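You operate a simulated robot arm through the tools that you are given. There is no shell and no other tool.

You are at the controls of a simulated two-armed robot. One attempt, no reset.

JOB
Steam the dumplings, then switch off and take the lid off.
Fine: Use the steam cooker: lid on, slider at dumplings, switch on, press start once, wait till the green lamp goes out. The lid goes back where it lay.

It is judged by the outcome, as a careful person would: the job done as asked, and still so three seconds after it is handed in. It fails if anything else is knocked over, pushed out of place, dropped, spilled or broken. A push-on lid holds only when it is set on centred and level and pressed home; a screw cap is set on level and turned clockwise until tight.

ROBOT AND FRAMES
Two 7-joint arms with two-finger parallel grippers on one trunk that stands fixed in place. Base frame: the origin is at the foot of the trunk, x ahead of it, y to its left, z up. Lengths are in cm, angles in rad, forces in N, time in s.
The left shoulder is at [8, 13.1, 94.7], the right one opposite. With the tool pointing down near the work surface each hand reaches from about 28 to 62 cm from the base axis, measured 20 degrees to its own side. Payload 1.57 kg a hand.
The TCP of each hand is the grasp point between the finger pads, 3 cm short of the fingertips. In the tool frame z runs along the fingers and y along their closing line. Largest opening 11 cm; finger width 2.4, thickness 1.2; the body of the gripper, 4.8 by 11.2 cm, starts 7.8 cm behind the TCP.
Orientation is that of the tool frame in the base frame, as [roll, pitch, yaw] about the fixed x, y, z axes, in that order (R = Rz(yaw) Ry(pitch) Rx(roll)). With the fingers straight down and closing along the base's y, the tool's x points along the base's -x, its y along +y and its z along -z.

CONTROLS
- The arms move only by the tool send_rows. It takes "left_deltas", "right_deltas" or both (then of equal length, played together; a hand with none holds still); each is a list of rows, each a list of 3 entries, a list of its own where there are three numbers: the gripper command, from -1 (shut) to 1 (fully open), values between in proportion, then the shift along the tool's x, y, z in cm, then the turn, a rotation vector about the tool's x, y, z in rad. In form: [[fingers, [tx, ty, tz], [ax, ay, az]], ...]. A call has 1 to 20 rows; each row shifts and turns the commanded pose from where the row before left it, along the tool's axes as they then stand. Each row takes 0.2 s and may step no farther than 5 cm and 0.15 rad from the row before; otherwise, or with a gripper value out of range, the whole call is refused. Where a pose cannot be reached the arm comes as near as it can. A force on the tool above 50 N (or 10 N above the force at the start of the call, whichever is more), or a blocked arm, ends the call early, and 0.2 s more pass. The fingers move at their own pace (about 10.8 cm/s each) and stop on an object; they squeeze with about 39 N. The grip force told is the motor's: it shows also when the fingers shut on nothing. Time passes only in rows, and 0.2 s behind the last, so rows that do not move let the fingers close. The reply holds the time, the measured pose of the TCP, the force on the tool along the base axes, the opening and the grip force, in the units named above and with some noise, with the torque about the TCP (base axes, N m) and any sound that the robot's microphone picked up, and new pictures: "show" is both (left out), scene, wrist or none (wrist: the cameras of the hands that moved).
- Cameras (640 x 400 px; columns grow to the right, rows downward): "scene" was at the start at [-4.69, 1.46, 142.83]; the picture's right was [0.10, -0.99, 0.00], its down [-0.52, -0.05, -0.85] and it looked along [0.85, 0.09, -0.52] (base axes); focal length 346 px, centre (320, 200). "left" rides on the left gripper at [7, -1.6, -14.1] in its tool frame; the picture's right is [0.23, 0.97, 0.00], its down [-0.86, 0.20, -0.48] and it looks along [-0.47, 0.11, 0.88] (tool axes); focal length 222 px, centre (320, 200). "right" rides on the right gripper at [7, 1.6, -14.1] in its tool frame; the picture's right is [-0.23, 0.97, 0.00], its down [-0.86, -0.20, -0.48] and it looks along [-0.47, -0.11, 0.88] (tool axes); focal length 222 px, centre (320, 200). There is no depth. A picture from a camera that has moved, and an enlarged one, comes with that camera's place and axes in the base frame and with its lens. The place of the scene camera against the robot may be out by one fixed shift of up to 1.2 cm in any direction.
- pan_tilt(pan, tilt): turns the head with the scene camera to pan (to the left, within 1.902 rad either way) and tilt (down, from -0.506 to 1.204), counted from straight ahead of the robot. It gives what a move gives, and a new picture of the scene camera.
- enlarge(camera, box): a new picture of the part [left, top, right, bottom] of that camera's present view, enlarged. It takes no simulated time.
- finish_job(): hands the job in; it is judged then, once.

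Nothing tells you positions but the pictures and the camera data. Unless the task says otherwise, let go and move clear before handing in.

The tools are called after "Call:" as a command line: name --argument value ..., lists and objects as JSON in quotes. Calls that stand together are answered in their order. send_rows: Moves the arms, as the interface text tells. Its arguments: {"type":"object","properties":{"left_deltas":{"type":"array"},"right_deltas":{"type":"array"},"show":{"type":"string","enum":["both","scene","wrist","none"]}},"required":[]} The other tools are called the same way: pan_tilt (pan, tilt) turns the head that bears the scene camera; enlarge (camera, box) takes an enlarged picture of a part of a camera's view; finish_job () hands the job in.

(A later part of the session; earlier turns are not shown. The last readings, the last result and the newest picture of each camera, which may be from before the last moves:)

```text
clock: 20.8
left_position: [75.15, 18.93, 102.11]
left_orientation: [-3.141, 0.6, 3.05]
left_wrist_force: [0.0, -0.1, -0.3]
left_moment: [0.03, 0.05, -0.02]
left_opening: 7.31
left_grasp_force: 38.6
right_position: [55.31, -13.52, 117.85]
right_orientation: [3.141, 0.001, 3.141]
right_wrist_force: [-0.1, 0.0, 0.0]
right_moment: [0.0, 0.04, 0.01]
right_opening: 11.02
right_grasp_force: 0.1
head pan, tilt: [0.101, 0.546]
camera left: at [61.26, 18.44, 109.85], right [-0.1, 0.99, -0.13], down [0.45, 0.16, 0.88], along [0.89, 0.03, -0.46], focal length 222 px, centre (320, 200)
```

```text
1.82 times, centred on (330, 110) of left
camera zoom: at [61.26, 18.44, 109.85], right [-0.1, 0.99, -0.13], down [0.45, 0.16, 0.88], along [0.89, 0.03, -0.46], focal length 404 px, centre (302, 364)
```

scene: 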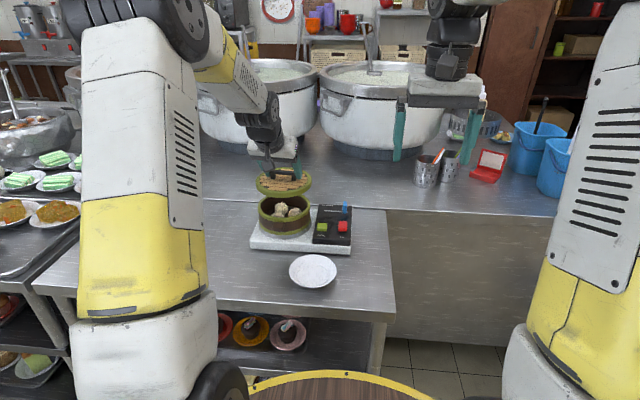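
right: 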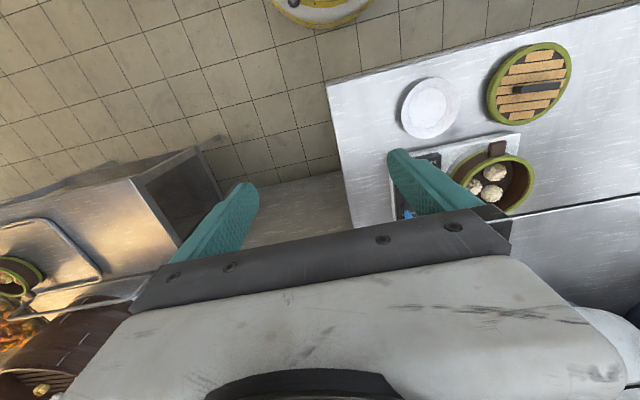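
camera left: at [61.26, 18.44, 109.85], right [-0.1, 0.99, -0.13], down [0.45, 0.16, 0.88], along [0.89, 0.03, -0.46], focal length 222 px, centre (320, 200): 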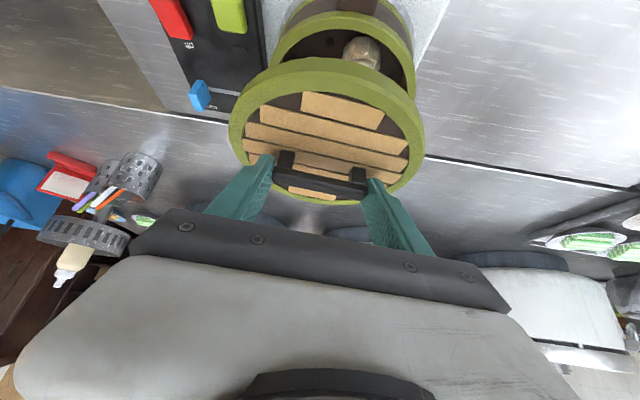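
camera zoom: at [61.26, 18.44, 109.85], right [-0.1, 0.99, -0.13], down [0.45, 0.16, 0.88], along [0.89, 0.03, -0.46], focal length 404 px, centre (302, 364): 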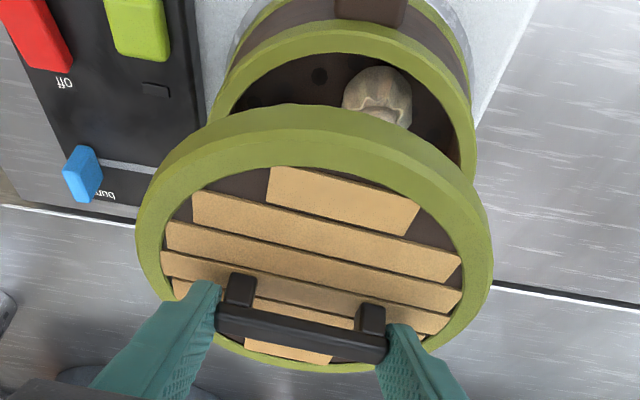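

The lid hangs above the basket; seen from the scene camera it needs about 0.25 cm more toward +y. To judge the fore-aft alignment I bring the right hand's camera round to look from the right side.

Call:
send_rows --right_deltas '[[0, [0, 0, 0], [0, 0, -0.15]], [0, [0, 0, 0], [0, 0, -0.15]], [0, [0, 0, 0], [0, 0, -0.15]], [0, [0, 0, 0], [0, 0, -0.15]], [0, [0, 0, 0], [0, 0, -0.15]], [0, [0, 0, 0], [0, 0, -0.15]], [0, [0, 0, 0], [0, 0, -0.15]], [0, [0, 0, 0], [0, 0, -0.15]], [0, [0, 0, 0], [0, -0.15, 0]], [0, [0, 0, 0], [0, -0.15, 0]], [0, [0, 0, 0], [0, -0.15, 0]], [0, [0, 0, 0], [0, -0.15, 0]], [0, [0, 0, 0], [0, -0.15, 0]], [0, [0, 0, 0], [0, -0.15, 0]], [0, [2.35, 0, 1.87], [0, 0, 0]], [0, [2.35, 0, 1.87], [0, 0, 0]], [0, [2.35, 0, 1.87], [0, 0, 0]], [0, [0, 0, 0], [0, 0, 0]]]' --show "both"

```text
clock: 24.6
left_position: [75.22, 18.9, 102.18]
left_orientation: [3.14, 0.599, 3.052]
left_wrist_force: [0.3, -0.1, -1.3]
left_moment: [0.0, 0.03, -0.02]
left_opening: 7.29
left_grasp_force: 38.6
right_position: [55.41, -13.5, 108.72]
right_orientation: [-3.141, 0.899, -1.943]
right_wrist_force: [-0.8, 0.6, 0.0]
right_moment: [0.0, -0.02, 0.02]
right_opening: 5.48
right_grasp_force: 0.1
head pan, tilt: [0.101, 0.546]
camera right: at [48.31, -27.24, 112.08], right [-0.86, 0.49, 0.18], down [0.24, 0.07, 0.97], along [0.46, 0.87, -0.18], focal length 222 px, centre (320, 200)
```

scene: 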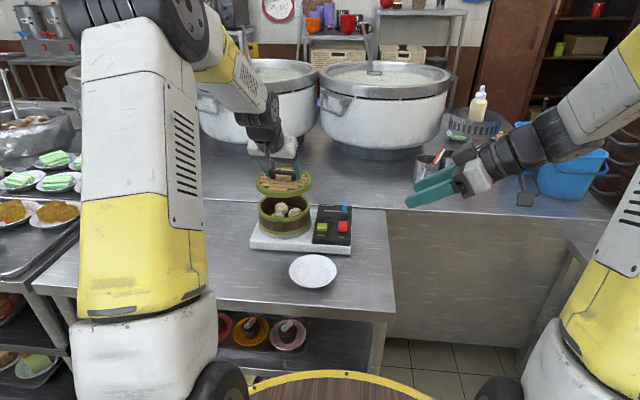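
right: 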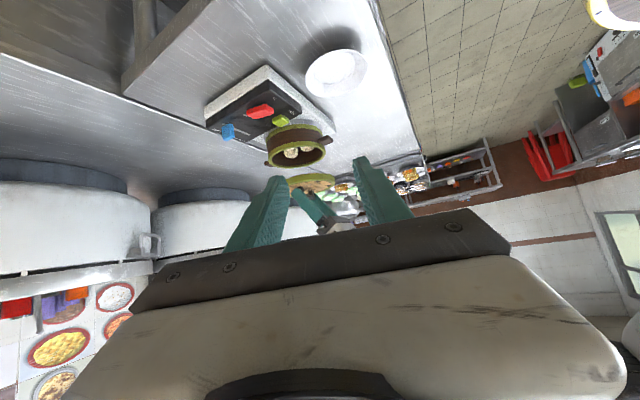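

Call:
enlarge --camera "right" --box '[250, 110, 370, 200]'

```text
4.44 times, centred on (310, 155) of right
camera zoom: at [48.31, -27.24, 112.08], right [-0.86, 0.49, 0.18], down [0.24, 0.07, 0.97], along [0.46, 0.87, -0.18], focal length 987 px, centre (364, 400)
```

zoom: 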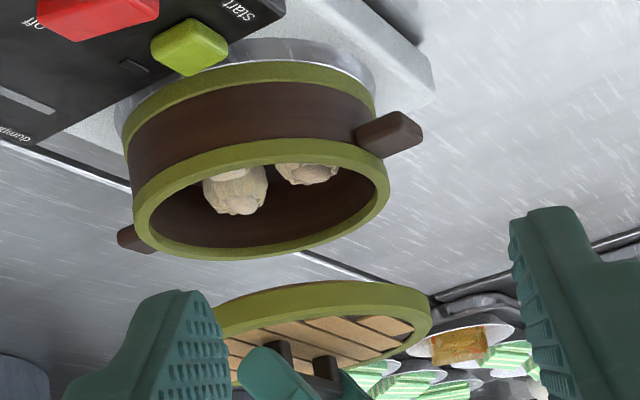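

Call:
send_rows --right_deltas '[[1, [0, 0, 0], [0, 0, 0]], [1, [0, 0, 0], [0, -0.1, 0]], [1, [0, 0, 0], [0, 0, 0]], [1, [0, 0, 0], [0, 0, 0]]]' --show "wrist"

Call:
enlarge --camera "right" --box '[240, 80, 380, 190]'

```text
clock: 25.6
left_position: [75.05, 18.98, 102.1]
left_orientation: [3.142, 0.599, 3.05]
left_wrist_force: [0.6, 0.0, -1.4]
left_moment: [-0.01, 0.04, -0.01]
left_opening: 7.29
left_grasp_force: 39.3
right_position: [55.33, -13.36, 108.84]
right_orientation: [3.14, 0.999, -1.943]
right_wrist_force: [-0.5, -0.5, 1.0]
right_moment: [0.0, 0.02, 0.02]
right_opening: 10.97
right_grasp_force: 0.1
head pan, tilt: [0.101, 0.546]
camera right: at [48.22, -27.46, 110.58], right [-0.86, 0.47, 0.19], down [0.21, -0.02, 0.98], along [0.46, 0.88, -0.08], focal length 222 px, centre (320, 200)
```

right: 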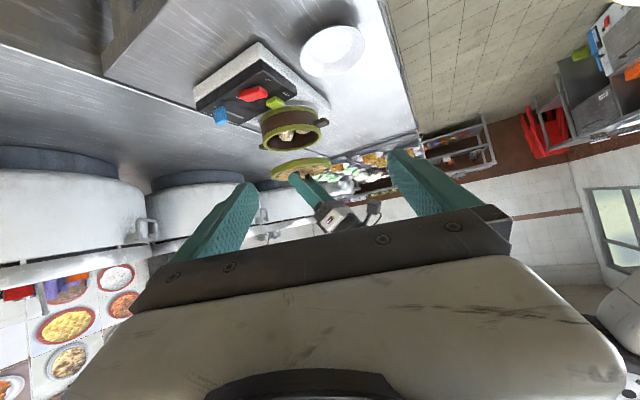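

```text
3.64 times, centred on (310, 135) of right
camera zoom: at [48.22, -27.46, 110.58], right [-0.86, 0.47, 0.19], down [0.21, -0.02, 0.98], along [0.46, 0.88, -0.08], focal length 808 px, centre (356, 436)
```

zoom: 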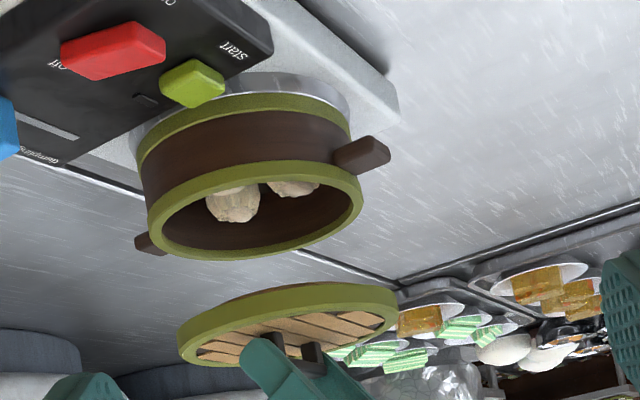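

The right camera sees both well from the side. I enlarge further for exact edges.

Call:
enlarge --camera "right" --box '[260, 100, 350, 156]'

Call:
enlarge --camera "right" --box '[270, 135, 360, 191]'

Call:
enlarge --camera "scene" --box '[250, 160, 330, 210]'

```text
7.11 times, centred on (305, 128) of right
camera zoom: at [48.22, -27.46, 110.58], right [-0.86, 0.47, 0.19], down [0.21, -0.02, 0.98], along [0.46, 0.88, -0.08], focal length 1580 px, centre (427, 712)
```

zoom: 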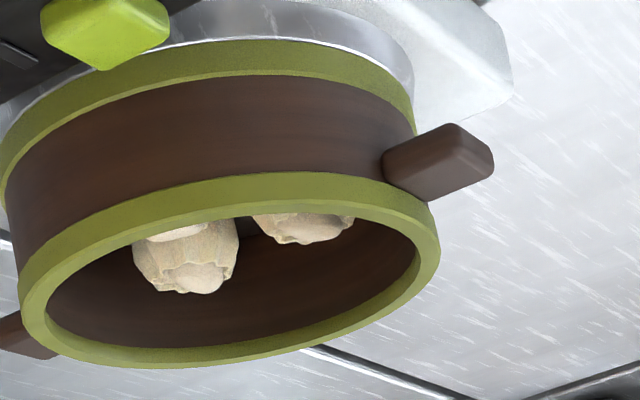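

```text
7.11 times, centred on (315, 163) of right
camera zoom: at [48.22, -27.46, 110.58], right [-0.86, 0.47, 0.19], down [0.21, -0.02, 0.98], along [0.46, 0.88, -0.08], focal length 1580 px, centre (356, 463)
```

zoom: 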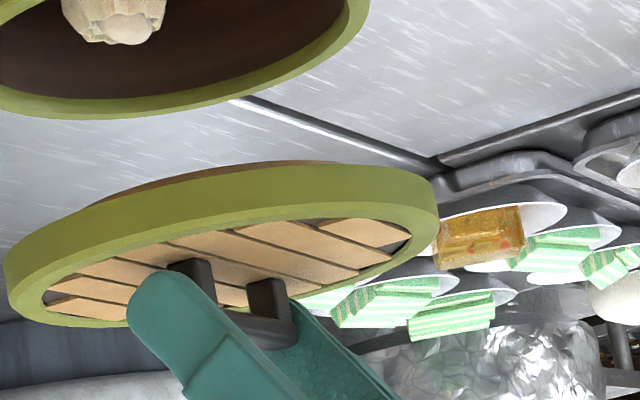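

```text
8.00 times, centred on (290, 185) of scene
camera zoom: at [-4.68, 1.46, 142.83], right [0.1, -0.99, 0.0], down [-0.52, -0.05, -0.85], along [0.85, 0.09, -0.52], focal length 2767 px, centre (560, 320)
```

zoom: 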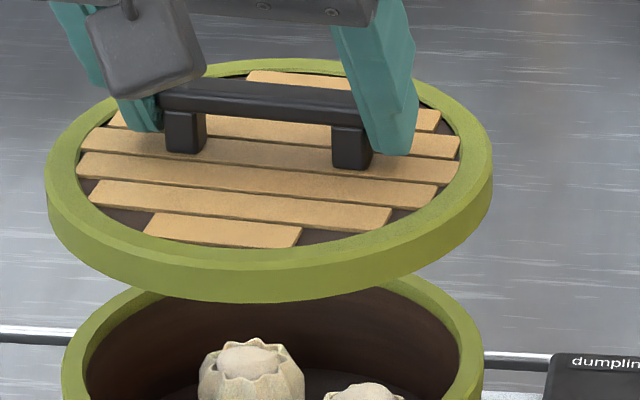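

The lid carries a plug underneath and needs to move about +0.85 in x and +0.28 in y. I do this while lowering by 4.3 cm, then measure again close to the rim.

Call:
send_rows --left_deltas '[[-1, [0.584, 0.118, 1.337], [0, 0, 0]], [-1, [0.584, 0.118, 1.337], [0, 0, 0]], [-1, [0.584, 0.118, 1.337], [0, 0, 0]], [-1, [0, 0, 0], [0, 0, 0]], [-1, [0, 0, 0], [0, 0, 0]]]' --show "none"

Call:
enlarge --camera "right" --box '[255, 105, 345, 161]'

Call:
enlarge --camera "right" --box '[255, 125, 345, 181]'

Call:
enlarge --camera "scene" --box '[250, 180, 330, 230]'

```text
clock: 26.8
left_position: [75.95, 19.26, 97.8]
left_orientation: [3.141, 0.6, 3.051]
left_wrist_force: [0.8, -0.9, -1.4]
left_moment: [0.01, 0.03, 0.01]
left_opening: 7.33
left_grasp_force: 38.9
right_position: [55.44, -13.31, 108.92]
right_orientation: [3.141, 1.0, -1.942]
right_wrist_force: [-0.2, 0.5, -0.9]
right_moment: [0.0, -0.01, -0.01]
right_opening: 11.0
right_grasp_force: 0.0
head pan, tilt: [0.101, 0.546]
```

```text
7.11 times, centred on (300, 133) of right
camera zoom: at [48.22, -27.46, 110.59], right [-0.86, 0.47, 0.19], down [0.21, -0.02, 0.98], along [0.46, 0.88, -0.08], focal length 1580 px, centre (462, 676)
```

zoom: 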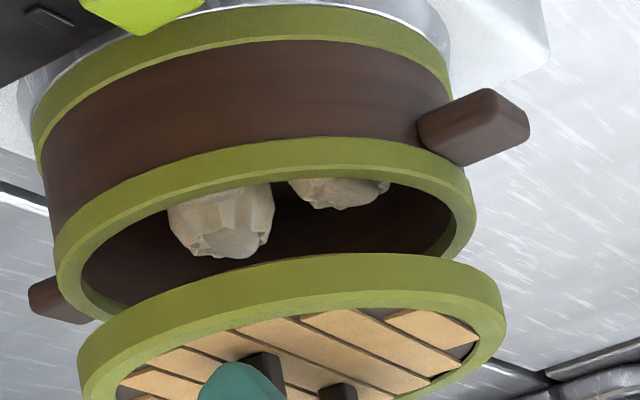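

```text
7.11 times, centred on (300, 153) of right
camera zoom: at [48.22, -27.46, 110.59], right [-0.86, 0.47, 0.19], down [0.21, -0.02, 0.98], along [0.46, 0.88, -0.08], focal length 1580 px, centre (462, 534)
```

zoom: 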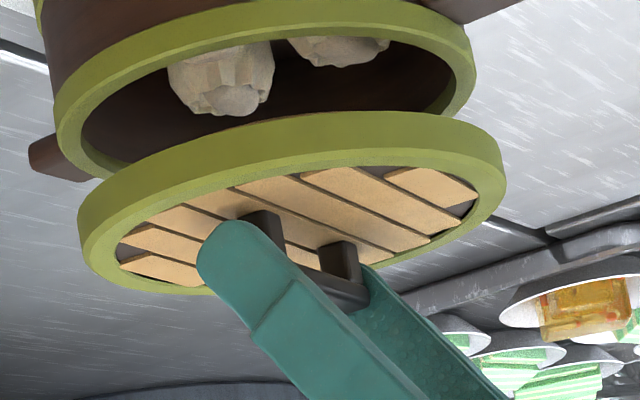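

```text
8.00 times, centred on (290, 205) of scene
camera zoom: at [-4.68, 1.46, 142.83], right [0.1, -0.99, 0.0], down [-0.52, -0.05, -0.85], along [0.85, 0.09, -0.52], focal length 2767 px, centre (560, 160)
```

zoom: 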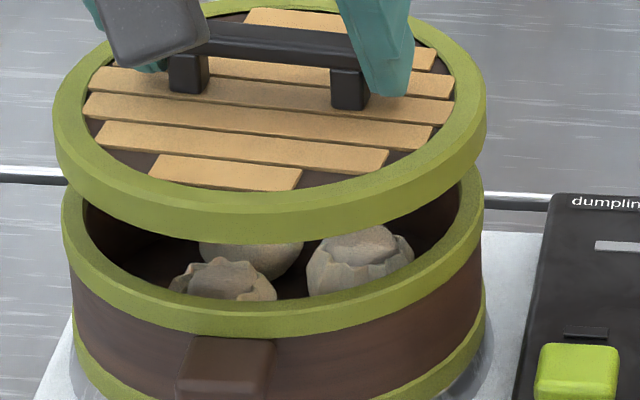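

Closer now: remaining offset about +0.3 in x and +0.18 in y. I apply it while lowering 1.2 cm and check again.

Call:
send_rows --left_deltas '[[-1, [-0.234, 0.206, 0.16], [0, 0, 0]], [-1, [0.339, 0, 0.495], [0, 0, 0]], [-1, [0.339, 0, 0.495], [0, 0, 0]], [-1, [0, 0, 0], [0, 0, 0]], [-1, [0, 0, 0], [0, 0, 0]]]' --show "none"

Call:
enlarge --camera "right" --box '[255, 115, 345, 171]'

Call:
enlarge --camera "scene" --box '[250, 180, 330, 230]'

Call:
enlarge --camera "left" --box '[200, 0, 460, 220]'

```text
clock: 28.0
left_position: [76.16, 19.61, 96.69]
left_orientation: [3.141, 0.601, 3.049]
left_wrist_force: [-0.2, -0.3, -1.0]
left_moment: [-0.02, -0.03, 0.0]
left_opening: 7.32
left_grasp_force: 38.7
right_position: [55.52, -13.43, 108.84]
right_orientation: [3.141, 0.999, -1.943]
right_wrist_force: [0.4, 0.6, 0.3]
right_moment: [-0.01, -0.02, 0.02]
right_opening: 11.0
right_grasp_force: 0.1
head pan, tilt: [0.101, 0.546]
```

```text
7.11 times, centred on (300, 143) of right
camera zoom: at [48.22, -27.46, 110.59], right [-0.86, 0.47, 0.19], down [0.21, -0.02, 0.98], along [0.46, 0.88, -0.08], focal length 1580 px, centre (462, 605)
```

zoom: 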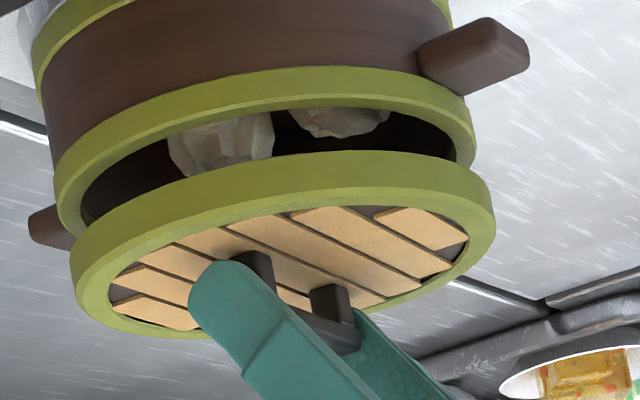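

```text
8.00 times, centred on (290, 205) of scene
camera zoom: at [-4.68, 1.46, 142.83], right [0.1, -0.99, 0.0], down [-0.52, -0.05, -0.85], along [0.85, 0.09, -0.52], focal length 2767 px, centre (560, 160)
```

zoom: 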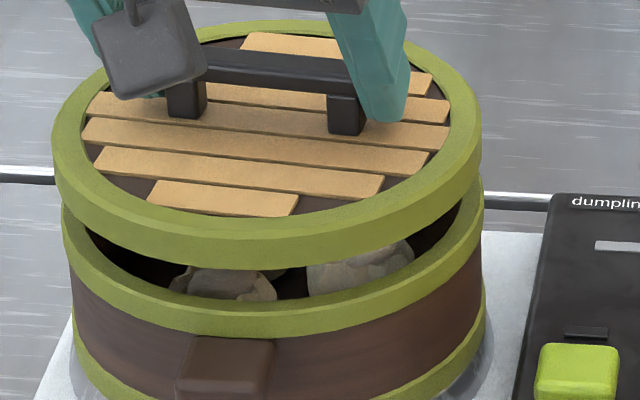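

```text
1.82 times, centred on (330, 110) of left
camera zoom: at [62.32, 19.05, 104.32], right [-0.1, 0.99, -0.13], down [0.45, 0.16, 0.88], along [0.89, 0.03, -0.46], focal length 404 px, centre (302, 364)
```

zoom: 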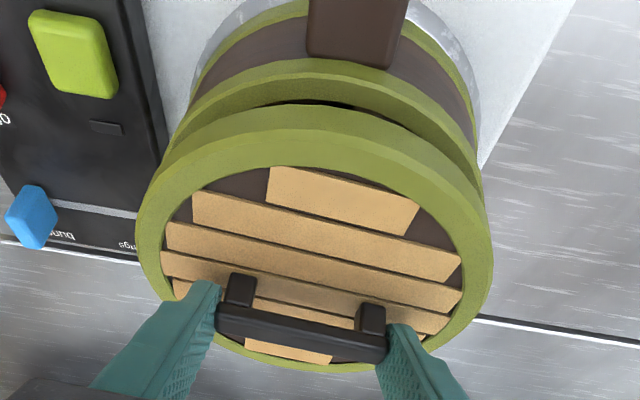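

The lid is now centred over the basket to about 0.1 cm. I lower it in small steps watching the force.

Call:
send_rows --left_deltas '[[-1, [-0.05, -0.05, 0.035], [0, 0, 0]], [-1, [0.169, 0, 0.248], [0, 0, 0]], [-1, [0.169, 0, 0.248], [0, 0, 0]], [-1, [0.169, 0, 0.248], [0, 0, 0]], [-1, [0, 0, 0], [0, 0, 0]]]' --show "none"

Call:
enlarge --camera "right" --box '[255, 115, 345, 171]'

Call:
enlarge --camera "scene" --box '[250, 180, 330, 230]'

```text
clock: 29.2
left_position: [76.15, 19.65, 95.59]
left_orientation: [-3.142, 0.599, 3.049]
left_wrist_force: [-0.9, 1.3, -0.2]
left_moment: [0.02, 0.0, 0.0]
left_opening: 7.3
left_grasp_force: 39.2
right_position: [55.47, -13.32, 108.81]
right_orientation: [-3.14, 0.999, -1.944]
right_wrist_force: [-0.2, -0.2, 0.3]
right_moment: [0.0, 0.02, 0.0]
right_opening: 10.97
right_grasp_force: 0.1
head pan, tilt: [0.101, 0.546]
```

```text
7.11 times, centred on (300, 143) of right
camera zoom: at [48.22, -27.46, 110.59], right [-0.86, 0.47, 0.19], down [0.21, -0.02, 0.98], along [0.46, 0.88, -0.08], focal length 1580 px, centre (462, 605)
```

zoom: 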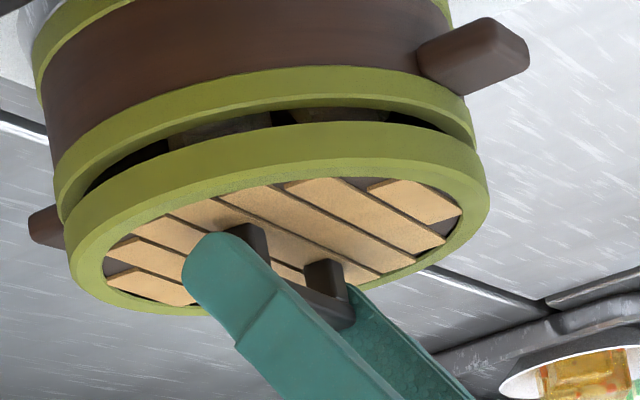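

```text
8.00 times, centred on (290, 205) of scene
camera zoom: at [-4.68, 1.46, 142.83], right [0.1, -0.99, 0.0], down [-0.52, -0.05, -0.85], along [0.85, 0.09, -0.52], focal length 2767 px, centre (560, 160)
```

zoom: 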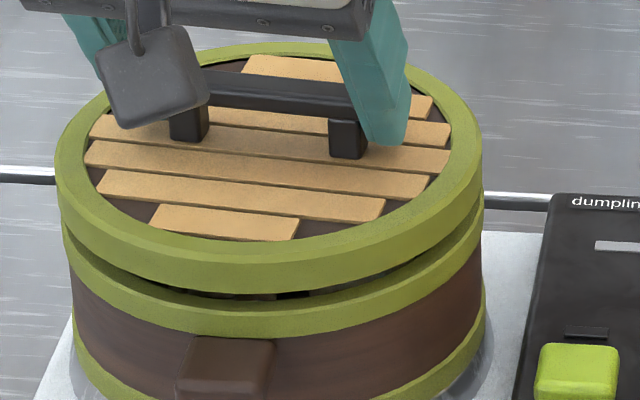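

No contact yet, alignment good. I continue down.

Call:
send_rows --left_deltas '[[-1, [0.113, 0, 0.165], [0, 0, 0]], [-1, [0.113, 0, 0.165], [0, 0, 0]], [-1, [0.113, 0, 0.165], [0, 0, 0]], [-1, [0, 0, 0], [0, 0, 0]]]' --show "none"

Call:
enlarge --camera "right" --box '[255, 115, 345, 171]'

Call:
enlarge --camera "scene" --box '[250, 180, 330, 230]'

```text
clock: 30.2
left_position: [76.27, 19.52, 95.02]
left_orientation: [-3.141, 0.6, 3.051]
left_wrist_force: [-0.4, -0.5, -0.3]
left_moment: [0.04, 0.03, -0.01]
left_opening: 7.3
left_grasp_force: 39.3
right_position: [55.36, -13.37, 108.99]
right_orientation: [3.141, 1.0, -1.943]
right_wrist_force: [0.2, -0.1, -0.8]
right_moment: [0.0, -0.04, -0.04]
right_opening: 11.02
right_grasp_force: 0.0
head pan, tilt: [0.101, 0.546]
```

```text
7.11 times, centred on (300, 143) of right
camera zoom: at [48.22, -27.46, 110.59], right [-0.86, 0.47, 0.19], down [0.21, -0.02, 0.98], along [0.46, 0.88, -0.08], focal length 1580 px, centre (462, 605)
```

zoom: 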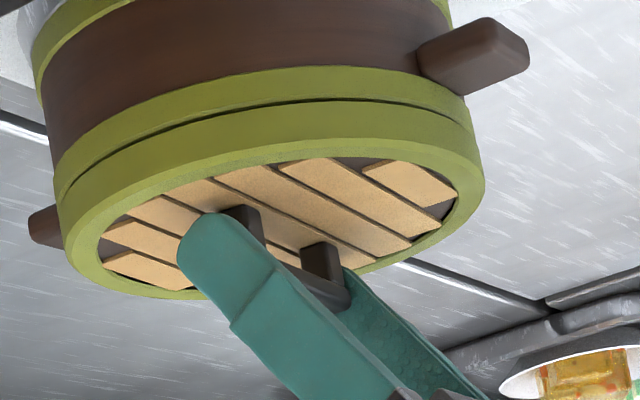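

```text
8.00 times, centred on (290, 205) of scene
camera zoom: at [-4.68, 1.46, 142.83], right [0.1, -0.99, 0.0], down [-0.52, -0.05, -0.85], along [0.85, 0.09, -0.52], focal length 2767 px, centre (560, 160)
```

zoom: 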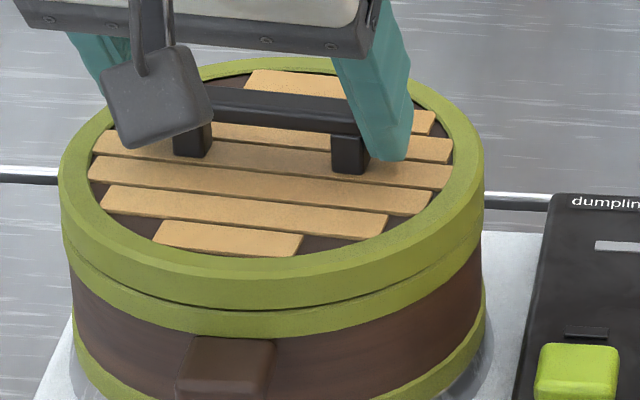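

It's sliding in nicely, perfectly aligned with the rim. I press it down gently.

Call:
send_rows --left_deltas '[[-1, [0.085, 0, 0.124], [0, 0, 0]], [-1, [0.085, 0, 0.124], [0, 0, 0]], [-1, [0.085, 0, 0.124], [0, 0, 0]], [-1, [0, 0, 0], [0, 0, 0]]]' --show "none"

Call:
enlarge --camera "right" --box '[255, 115, 345, 171]'

Call:
enlarge --camera "scene" --box '[250, 180, 330, 230]'

```text
clock: 31.2
left_position: [76.33, 19.5, 94.69]
left_orientation: [3.14, 0.604, 3.052]
left_wrist_force: [-7.7, 2.3, 20.8]
left_moment: [-0.09, 0.59, -0.02]
left_opening: 7.31
left_grasp_force: 38.9
right_position: [55.37, -13.36, 108.89]
right_orientation: [-3.14, 0.998, -1.942]
right_wrist_force: [-0.2, 0.0, -0.4]
right_moment: [0.0, 0.01, 0.0]
right_opening: 11.0
right_grasp_force: 0.0
head pan, tilt: [0.101, 0.546]
```

```text
7.11 times, centred on (300, 143) of right
camera zoom: at [48.14, -27.46, 110.62], right [-0.86, 0.47, 0.19], down [0.21, -0.02, 0.98], along [0.46, 0.88, -0.08], focal length 1580 px, centre (462, 605)
```

zoom: 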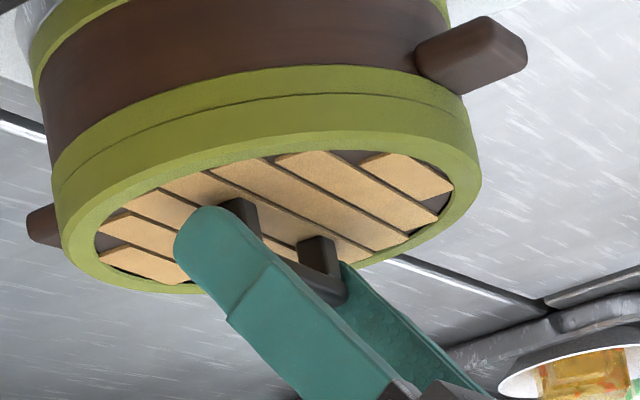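

```text
8.00 times, centred on (290, 205) of scene
camera zoom: at [-4.8, 1.44, 142.83], right [0.1, -0.99, 0.0], down [-0.52, -0.05, -0.85], along [0.85, 0.09, -0.52], focal length 2767 px, centre (560, 160)
```

zoom: 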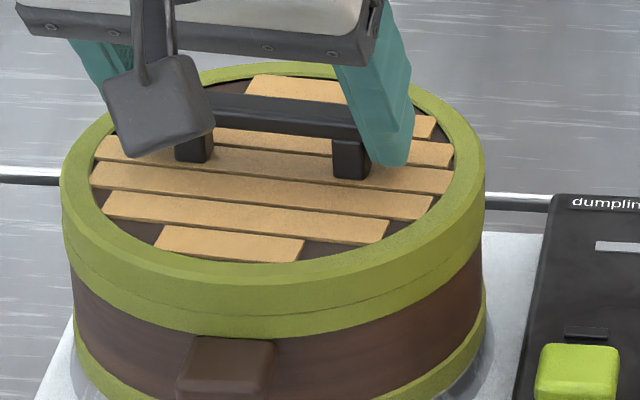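

The lid is flush all round with 21 N on it. I press a touch more, relax, open the fingers and rise clear.

Call:
send_rows --left_deltas '[[-1, [0.085, 0, 0.124], [0, 0, 0]], [-1, [0, 0, 0], [0, 0, 0]], [-1, [-0.3, 0, -0.44], [0, 0, 0]], [-1, [0, 0, 0], [0, 0, 0]], [0.5, [0, 0, 0], [0, 0, 0]], [1, [0, 0, 0], [0, 0, 0]], [1, [0, 0, 0], [0, 0, 0]], [1, [0, 0, 0], [0, 0, 0]]]' --show "none"

Call:
enlarge --camera "scene" --box '[250, 180, 330, 230]'

```text
clock: 33.0
left_position: [76.22, 19.49, 94.94]
left_orientation: [-3.14, 0.598, 3.053]
left_wrist_force: [0.2, -0.1, 0.1]
left_moment: [-0.01, 0.02, -0.01]
left_opening: 11.0
left_grasp_force: 0.1
right_position: [55.44, -13.52, 108.96]
right_orientation: [3.141, 1.002, -1.944]
right_wrist_force: [-0.4, 0.4, -0.4]
right_moment: [-0.01, -0.01, 0.01]
right_opening: 10.98
right_grasp_force: 0.1
head pan, tilt: [0.101, 0.546]
```

```text
8.00 times, centred on (290, 205) of scene
camera zoom: at [-4.69, 1.46, 142.83], right [0.1, -0.99, 0.0], down [-0.52, -0.05, -0.85], along [0.85, 0.09, -0.52], focal length 2767 px, centre (560, 160)
```

zoom: 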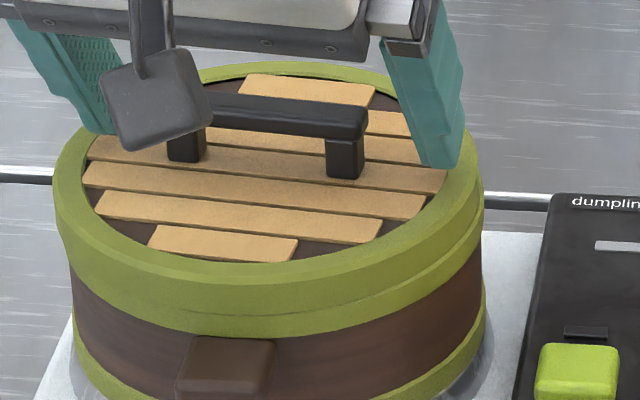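

Relaxing lifted the lid slightly before release, and it seems a little cocked. I rise clear and look at it.

Call:
send_rows --left_deltas '[[1, [-1.13, 0, -1.65], [0, 0, 0]], [1, [-1.69, 0, -2.48], [0, 0, 0]], [1, [-1.69, 0, -2.48], [0, 0, 0]], [1, [0, 0, 0], [0, 0, 0]]]' --show "wrist"

Call:
enlarge --camera "scene" --box '[250, 180, 330, 230]'

Call:
enlarge --camera "right" --box '[255, 110, 345, 166]'

Call:
enlarge --camera "left" --box '[200, 0, 460, 220]'

```text
clock: 34.0
left_position: [76.2, 19.46, 102.96]
left_orientation: [-3.141, 0.599, 3.051]
left_wrist_force: [0.1, -0.2, 0.2]
left_moment: [0.0, 0.01, -0.02]
left_opening: 11.0
left_grasp_force: 0.0
right_position: [55.46, -13.41, 108.82]
right_orientation: [-3.141, 0.999, -1.943]
right_wrist_force: [-0.6, -0.8, -0.4]
right_moment: [-0.01, 0.0, 0.01]
right_opening: 11.03
right_grasp_force: 0.1
head pan, tilt: [0.101, 0.546]
camera left: at [62.3, 18.97, 110.71], right [-0.1, 0.99, -0.13], down [0.45, 0.16, 0.88], along [0.89, 0.03, -0.46], focal length 222 px, centre (320, 200)
```

left: 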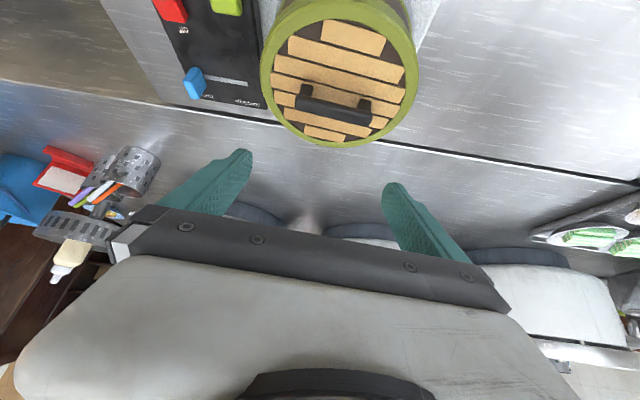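

```text
8.00 times, centred on (290, 205) of scene
camera zoom: at [-4.69, 1.46, 142.83], right [0.1, -0.99, 0.0], down [-0.52, -0.05, -0.85], along [0.85, 0.09, -0.52], focal length 2767 px, centre (560, 160)
```

zoom: 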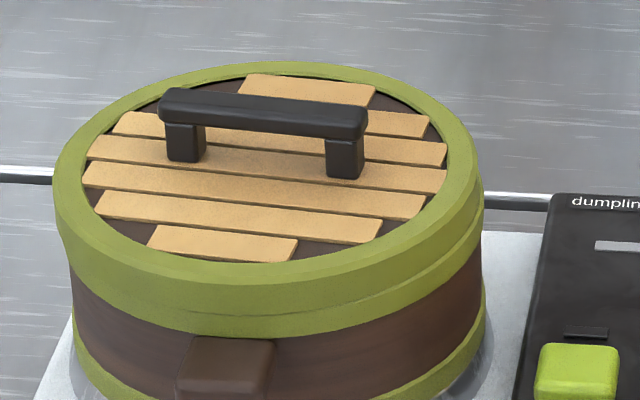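

```text
7.11 times, centred on (300, 138) of right
camera zoom: at [48.22, -27.46, 110.59], right [-0.86, 0.47, 0.19], down [0.21, -0.02, 0.98], along [0.46, 0.88, -0.08], focal length 1580 px, centre (462, 641)
```

zoom: 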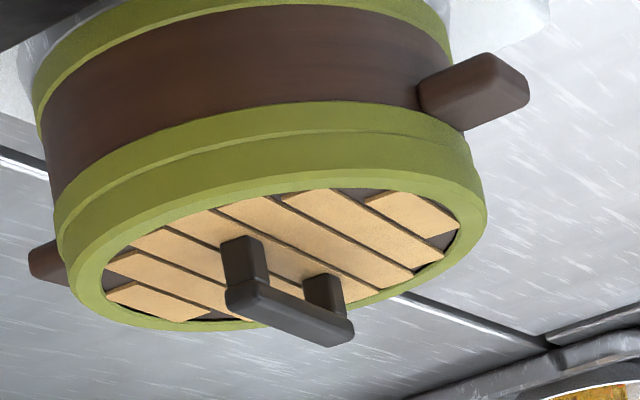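

```text
1.82 times, centred on (330, 110) of left
camera zoom: at [62.3, 18.97, 110.71], right [-0.1, 0.99, -0.13], down [0.45, 0.16, 0.88], along [0.89, 0.03, -0.46], focal length 404 px, centre (302, 364)
```

zoom: 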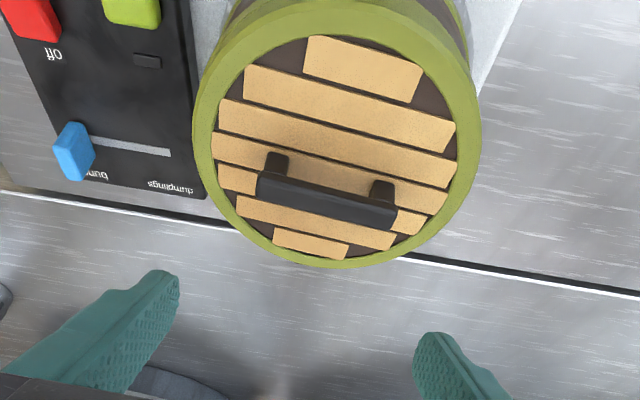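

Call:
enlarge --camera "scene" --box '[252, 195, 332, 228]'

Call:
enlarge --camera "right" --box '[258, 118, 328, 158]'

```text
8.00 times, centred on (292, 212) of scene
camera zoom: at [-4.69, 1.46, 142.83], right [0.1, -0.99, 0.0], down [-0.52, -0.05, -0.85], along [0.85, 0.09, -0.52], focal length 2767 px, centre (544, 108)
```

zoom: 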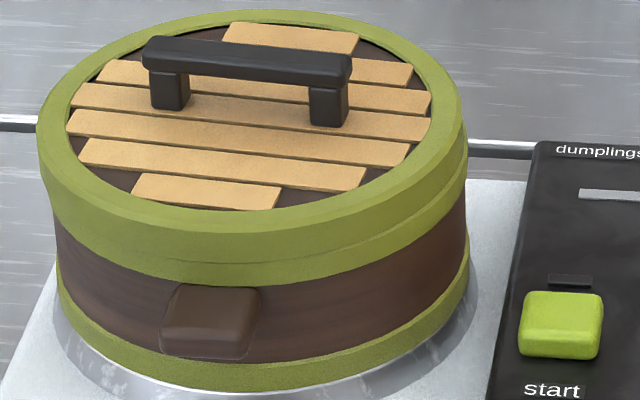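

```text
9.14 times, centred on (293, 138) of right
camera zoom: at [48.22, -27.46, 110.59], right [-0.86, 0.47, 0.19], down [0.21, -0.02, 0.98], along [0.46, 0.88, -0.08], focal length 2031 px, centre (567, 767)
```

zoom: 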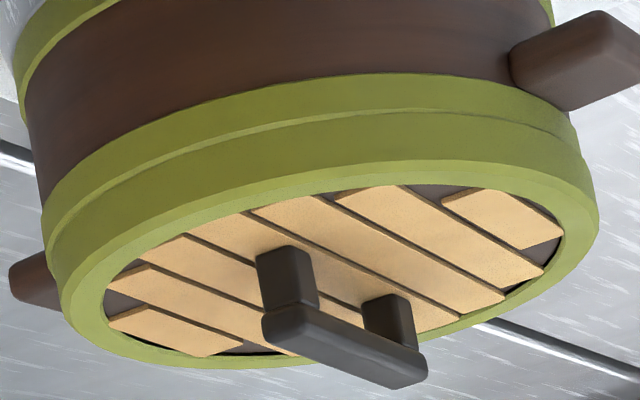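

The lid sits level and flush but about 0.25 cm off toward +y. I go back down on the handle: closing the fingers at the centred pose will bring it back, and this time I'll release without lifting.

Call:
send_rows --left_deltas '[[1, [1.9, 0, 2.78], [0, 0, 0]], [1, [1.9, 0, 2.78], [0, 0, 0]], [1, [0.75, 0, 1.1], [0, 0, 0]], [1, [0, 0, 0], [0, 0, 0]], [0.5, [0, 0, 0], [0, 0, 0]], [0.4, [0, 0, 0], [0, 0, 0]], [0.35, [0, 0, 0], [0, 0, 0]], [0.2, [0, 0, 0], [0, 0, 0]], [-1, [0, 0, 0], [0, 0, 0]], [-1, [0, 0, 0], [0, 0, 0]]]' --show "none"

Call:
enlarge --camera "scene" --box '[252, 195, 332, 228]'

Call:
enlarge --camera "right" --box '[258, 118, 328, 158]'

```text
clock: 36.2
left_position: [76.11, 19.5, 94.98]
left_orientation: [3.141, 0.598, 3.051]
left_wrist_force: [1.1, 0.4, -1.1]
left_moment: [0.04, -0.01, 0.01]
left_opening: 7.32
left_grasp_force: 38.7
right_position: [55.48, -13.3, 108.87]
right_orientation: [-3.14, 1.001, -1.943]
right_wrist_force: [0.0, 0.1, -0.1]
right_moment: [0.02, -0.01, 0.01]
right_opening: 10.98
right_grasp_force: 0.0
head pan, tilt: [0.101, 0.546]
```

```text
8.00 times, centred on (292, 212) of scene
camera zoom: at [-4.69, 1.46, 142.83], right [0.1, -0.99, 0.0], down [-0.52, -0.05, -0.85], along [0.85, 0.09, -0.52], focal length 2767 px, centre (544, 108)
```

zoom: 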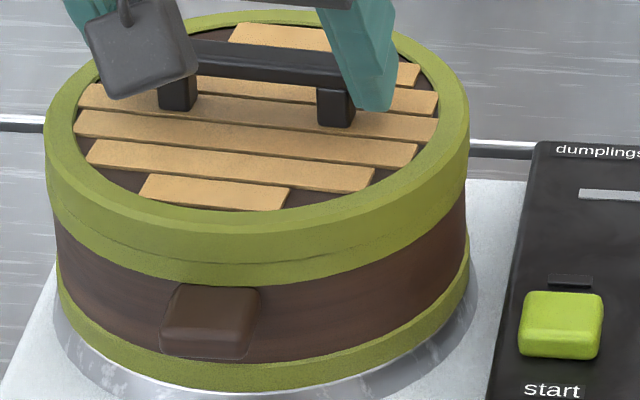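

```text
9.14 times, centred on (293, 138) of right
camera zoom: at [48.22, -27.46, 110.59], right [-0.86, 0.47, 0.19], down [0.21, -0.02, 0.98], along [0.46, 0.88, -0.08], focal length 2031 px, centre (567, 767)
```

zoom: 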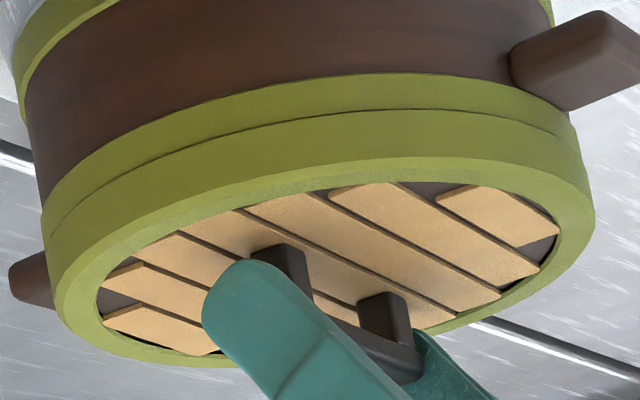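

Centred again. I press down, then open slowly without lifting.

Call:
send_rows --left_deltas '[[-1, [0.1, 0, 0.145], [0, 0, 0]], [-1, [0.1, 0, 0.145], [0, 0, 0]], [-1, [0, 0, 0], [0, 0, 0]], [-1, [-0.05, 0, -0.073], [0, 0, 0]], [-1, [0, 0, 0], [0, 0, 0]]]' --show "none"

Call:
send_rows --left_deltas '[[0.36, [0, 0, 0], [0, 0, 0]], [0.4, [0, 0, 0], [0, 0, 0]], [0.5, [0, 0, 0], [0, 0, 0]], [1, [0, 0, 0], [0, 0, 0]], [1, [0, 0, 0], [0, 0, 0]]]' --show "none"

Call:
enlarge --camera "scene" --box '[252, 195, 332, 228]'

Call:
enlarge --camera "right" --box '[258, 118, 328, 158]'

```text
clock: 37.4
left_position: [76.23, 19.44, 94.85]
left_orientation: [3.14, 0.607, 3.05]
left_wrist_force: [-6.8, -0.2, 29.6]
left_moment: [-0.16, -0.44, 0.02]
left_opening: 7.31
left_grasp_force: 39.2
right_position: [55.29, -13.42, 109.01]
right_orientation: [-3.139, 1.0, -1.941]
right_wrist_force: [0.0, 0.8, 0.6]
right_moment: [-0.02, 0.0, 0.01]
right_opening: 10.99
right_grasp_force: 0.1
head pan, tilt: [0.101, 0.546]
```

```text
clock: 38.6
left_position: [76.17, 19.72, 94.84]
left_orientation: [3.141, 0.601, 3.053]
left_wrist_force: [1.0, 5.4, 21.6]
left_moment: [-0.32, -0.15, 0.16]
left_opening: 10.25
left_grasp_force: 0.1
right_position: [55.38, -13.33, 108.98]
right_orientation: [3.141, 0.999, -1.942]
right_wrist_force: [1.2, -0.1, -0.8]
right_moment: [0.02, -0.03, -0.05]
right_opening: 10.98
right_grasp_force: 0.0
head pan, tilt: [0.101, 0.546]
```

```text
8.00 times, centred on (292, 212) of scene
camera zoom: at [-4.76, 1.47, 142.83], right [0.1, -0.99, 0.0], down [-0.52, -0.05, -0.85], along [0.85, 0.09, -0.52], focal length 2767 px, centre (544, 108)
```

zoom: 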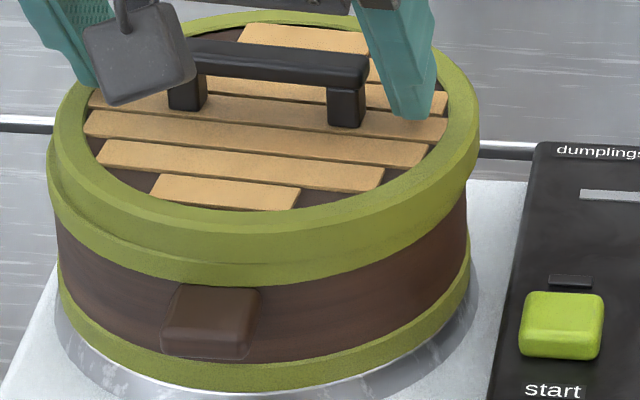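

```text
9.14 times, centred on (293, 138) of right
camera zoom: at [48.17, -27.44, 110.62], right [-0.86, 0.47, 0.19], down [0.21, -0.02, 0.98], along [0.46, 0.88, -0.08], focal length 2031 px, centre (567, 767)
```

zoom: 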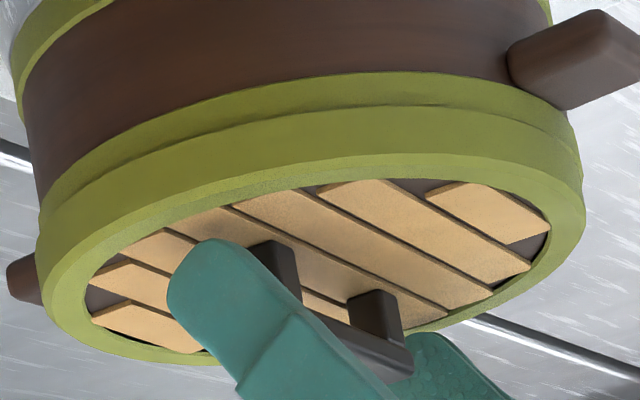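

Opening drags the lid because the fingertips press on it. I back off along the fingers by 0.8 cm, close once to centre the lid, then open again with the tips clear.

Call:
send_rows --left_deltas '[[0.9, [0, 0, -0.4], [0, 0, 0]], [0.9, [0, 0, -0.4], [0, 0, 0]], [0.9, [0, 0, 0], [0, 0, 0]], [0.5, [0, 0, 0], [0, 0, 0]], [0.42, [0, 0, 0], [0, 0, 0]], [0.36, [0, 0, 0], [0, 0, 0]], [0.3, [0, 0, 0], [0, 0, 0]], [0.3, [0, 0, 0], [0, 0, 0]]]' --show "none"

Call:
enlarge --camera "scene" --box '[252, 195, 332, 228]'

Call:
enlarge --camera "right" --box '[258, 118, 328, 158]'

```text
clock: 40.4
left_position: [75.76, 19.58, 95.29]
left_orientation: [3.141, 0.599, 3.052]
left_wrist_force: [-0.5, -1.2, 0.9]
left_moment: [-0.07, 0.04, 0.06]
left_opening: 7.28
left_grasp_force: 38.8
right_position: [55.43, -13.36, 108.9]
right_orientation: [-3.141, 1.0, -1.944]
right_wrist_force: [-0.2, -0.1, 0.2]
right_moment: [-0.03, -0.01, -0.06]
right_opening: 11.0
right_grasp_force: 0.1
head pan, tilt: [0.101, 0.546]
```

```text
8.00 times, centred on (292, 212) of scene
camera zoom: at [-4.69, 1.46, 142.83], right [0.1, -0.99, 0.0], down [-0.52, -0.05, -0.85], along [0.85, 0.09, -0.52], focal length 2767 px, centre (544, 108)
```

zoom: 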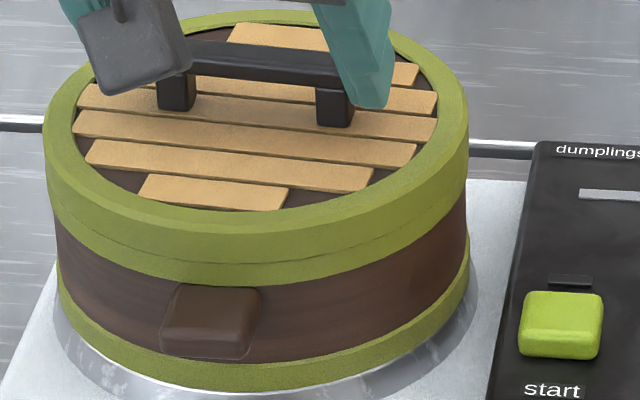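

```text
9.14 times, centred on (293, 138) of right
camera zoom: at [48.22, -27.46, 110.59], right [-0.86, 0.47, 0.19], down [0.21, -0.02, 0.98], along [0.46, 0.88, -0.08], focal length 2031 px, centre (567, 767)
```

zoom: 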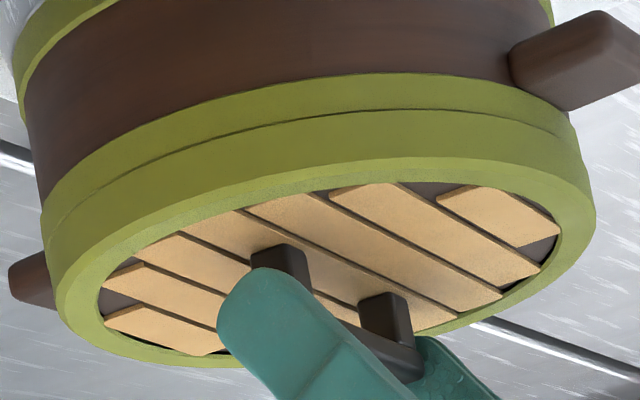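

Centred. Now press ~0.2 cm while gripped, undo exactly that, and open slowly.

Call:
send_rows --left_deltas '[[-1, [0.056, 0, 0.083], [0, 0, 0]], [-1, [0.056, 0, 0.083], [0, 0, 0]], [-1, [0, 0, 0], [0, 0, 0]]]' --show "none"

Call:
send_rows --left_deltas '[[-1, [-0.09, 0, -0.13], [0, 0, 0]], [0.34, [0, 0, 0], [0, 0, 0]], [0.36, [0, 0, 0], [0, 0, 0]], [0.4, [0, 0, 0], [0, 0, 0]], [0.6, [0, 0, 0], [0, 0, 0]], [1, [0, 0, 0], [0, 0, 0]], [1, [0, 0, 0], [0, 0, 0]]]' --show "none"

Call:
enlarge --camera "scene" --box '[252, 195, 332, 228]'

Call:
enlarge --camera "right" --box '[258, 118, 328, 158]'

```text
clock: 41.2
left_position: [75.61, 19.59, 95.23]
left_orientation: [-3.141, 0.604, 3.051]
left_wrist_force: [-5.5, -0.4, 17.2]
left_moment: [-0.17, 0.59, -0.06]
left_opening: 7.3
left_grasp_force: 39.5
right_position: [55.36, -13.34, 108.86]
right_orientation: [3.14, 0.999, -1.943]
right_wrist_force: [0.2, 0.8, -0.2]
right_moment: [-0.01, 0.02, -0.01]
right_opening: 10.99
right_grasp_force: 0.1
head pan, tilt: [0.101, 0.546]
```

```text
clock: 42.8
left_position: [75.65, 19.51, 95.21]
left_orientation: [3.141, 0.601, 3.051]
left_wrist_force: [0.6, -0.2, 0.6]
left_moment: [0.01, -0.02, -0.02]
left_opening: 10.99
left_grasp_force: 0.0
right_position: [55.45, -13.42, 108.82]
right_orientation: [3.141, 1.0, -1.942]
right_wrist_force: [0.5, -1.0, 0.7]
right_moment: [0.02, 0.02, 0.0]
right_opening: 10.98
right_grasp_force: 0.1
head pan, tilt: [0.101, 0.546]
```

```text
8.00 times, centred on (292, 212) of scene
camera zoom: at [-4.69, 1.46, 142.83], right [0.1, -0.99, 0.0], down [-0.52, -0.05, -0.85], along [0.85, 0.09, -0.52], focal length 2767 px, centre (544, 108)
```

zoom: 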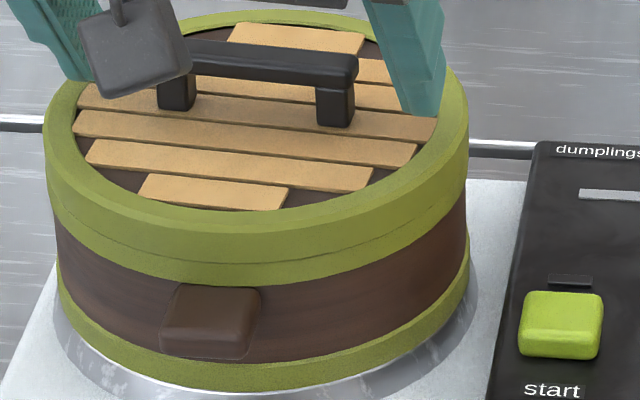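

```text
9.14 times, centred on (293, 138) of right
camera zoom: at [48.22, -27.46, 110.59], right [-0.86, 0.47, 0.19], down [0.21, -0.02, 0.98], along [0.46, 0.88, -0.08], focal length 2031 px, centre (567, 767)
```

zoom: 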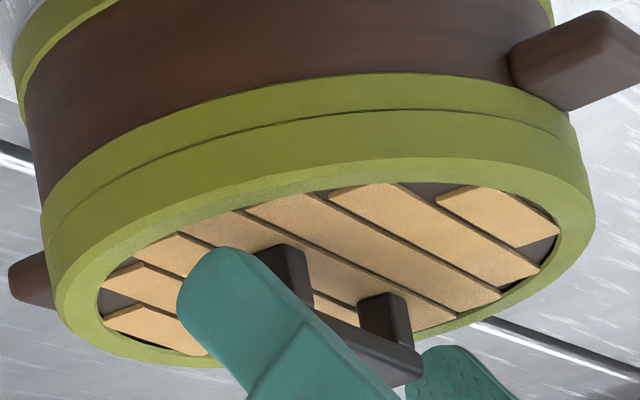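

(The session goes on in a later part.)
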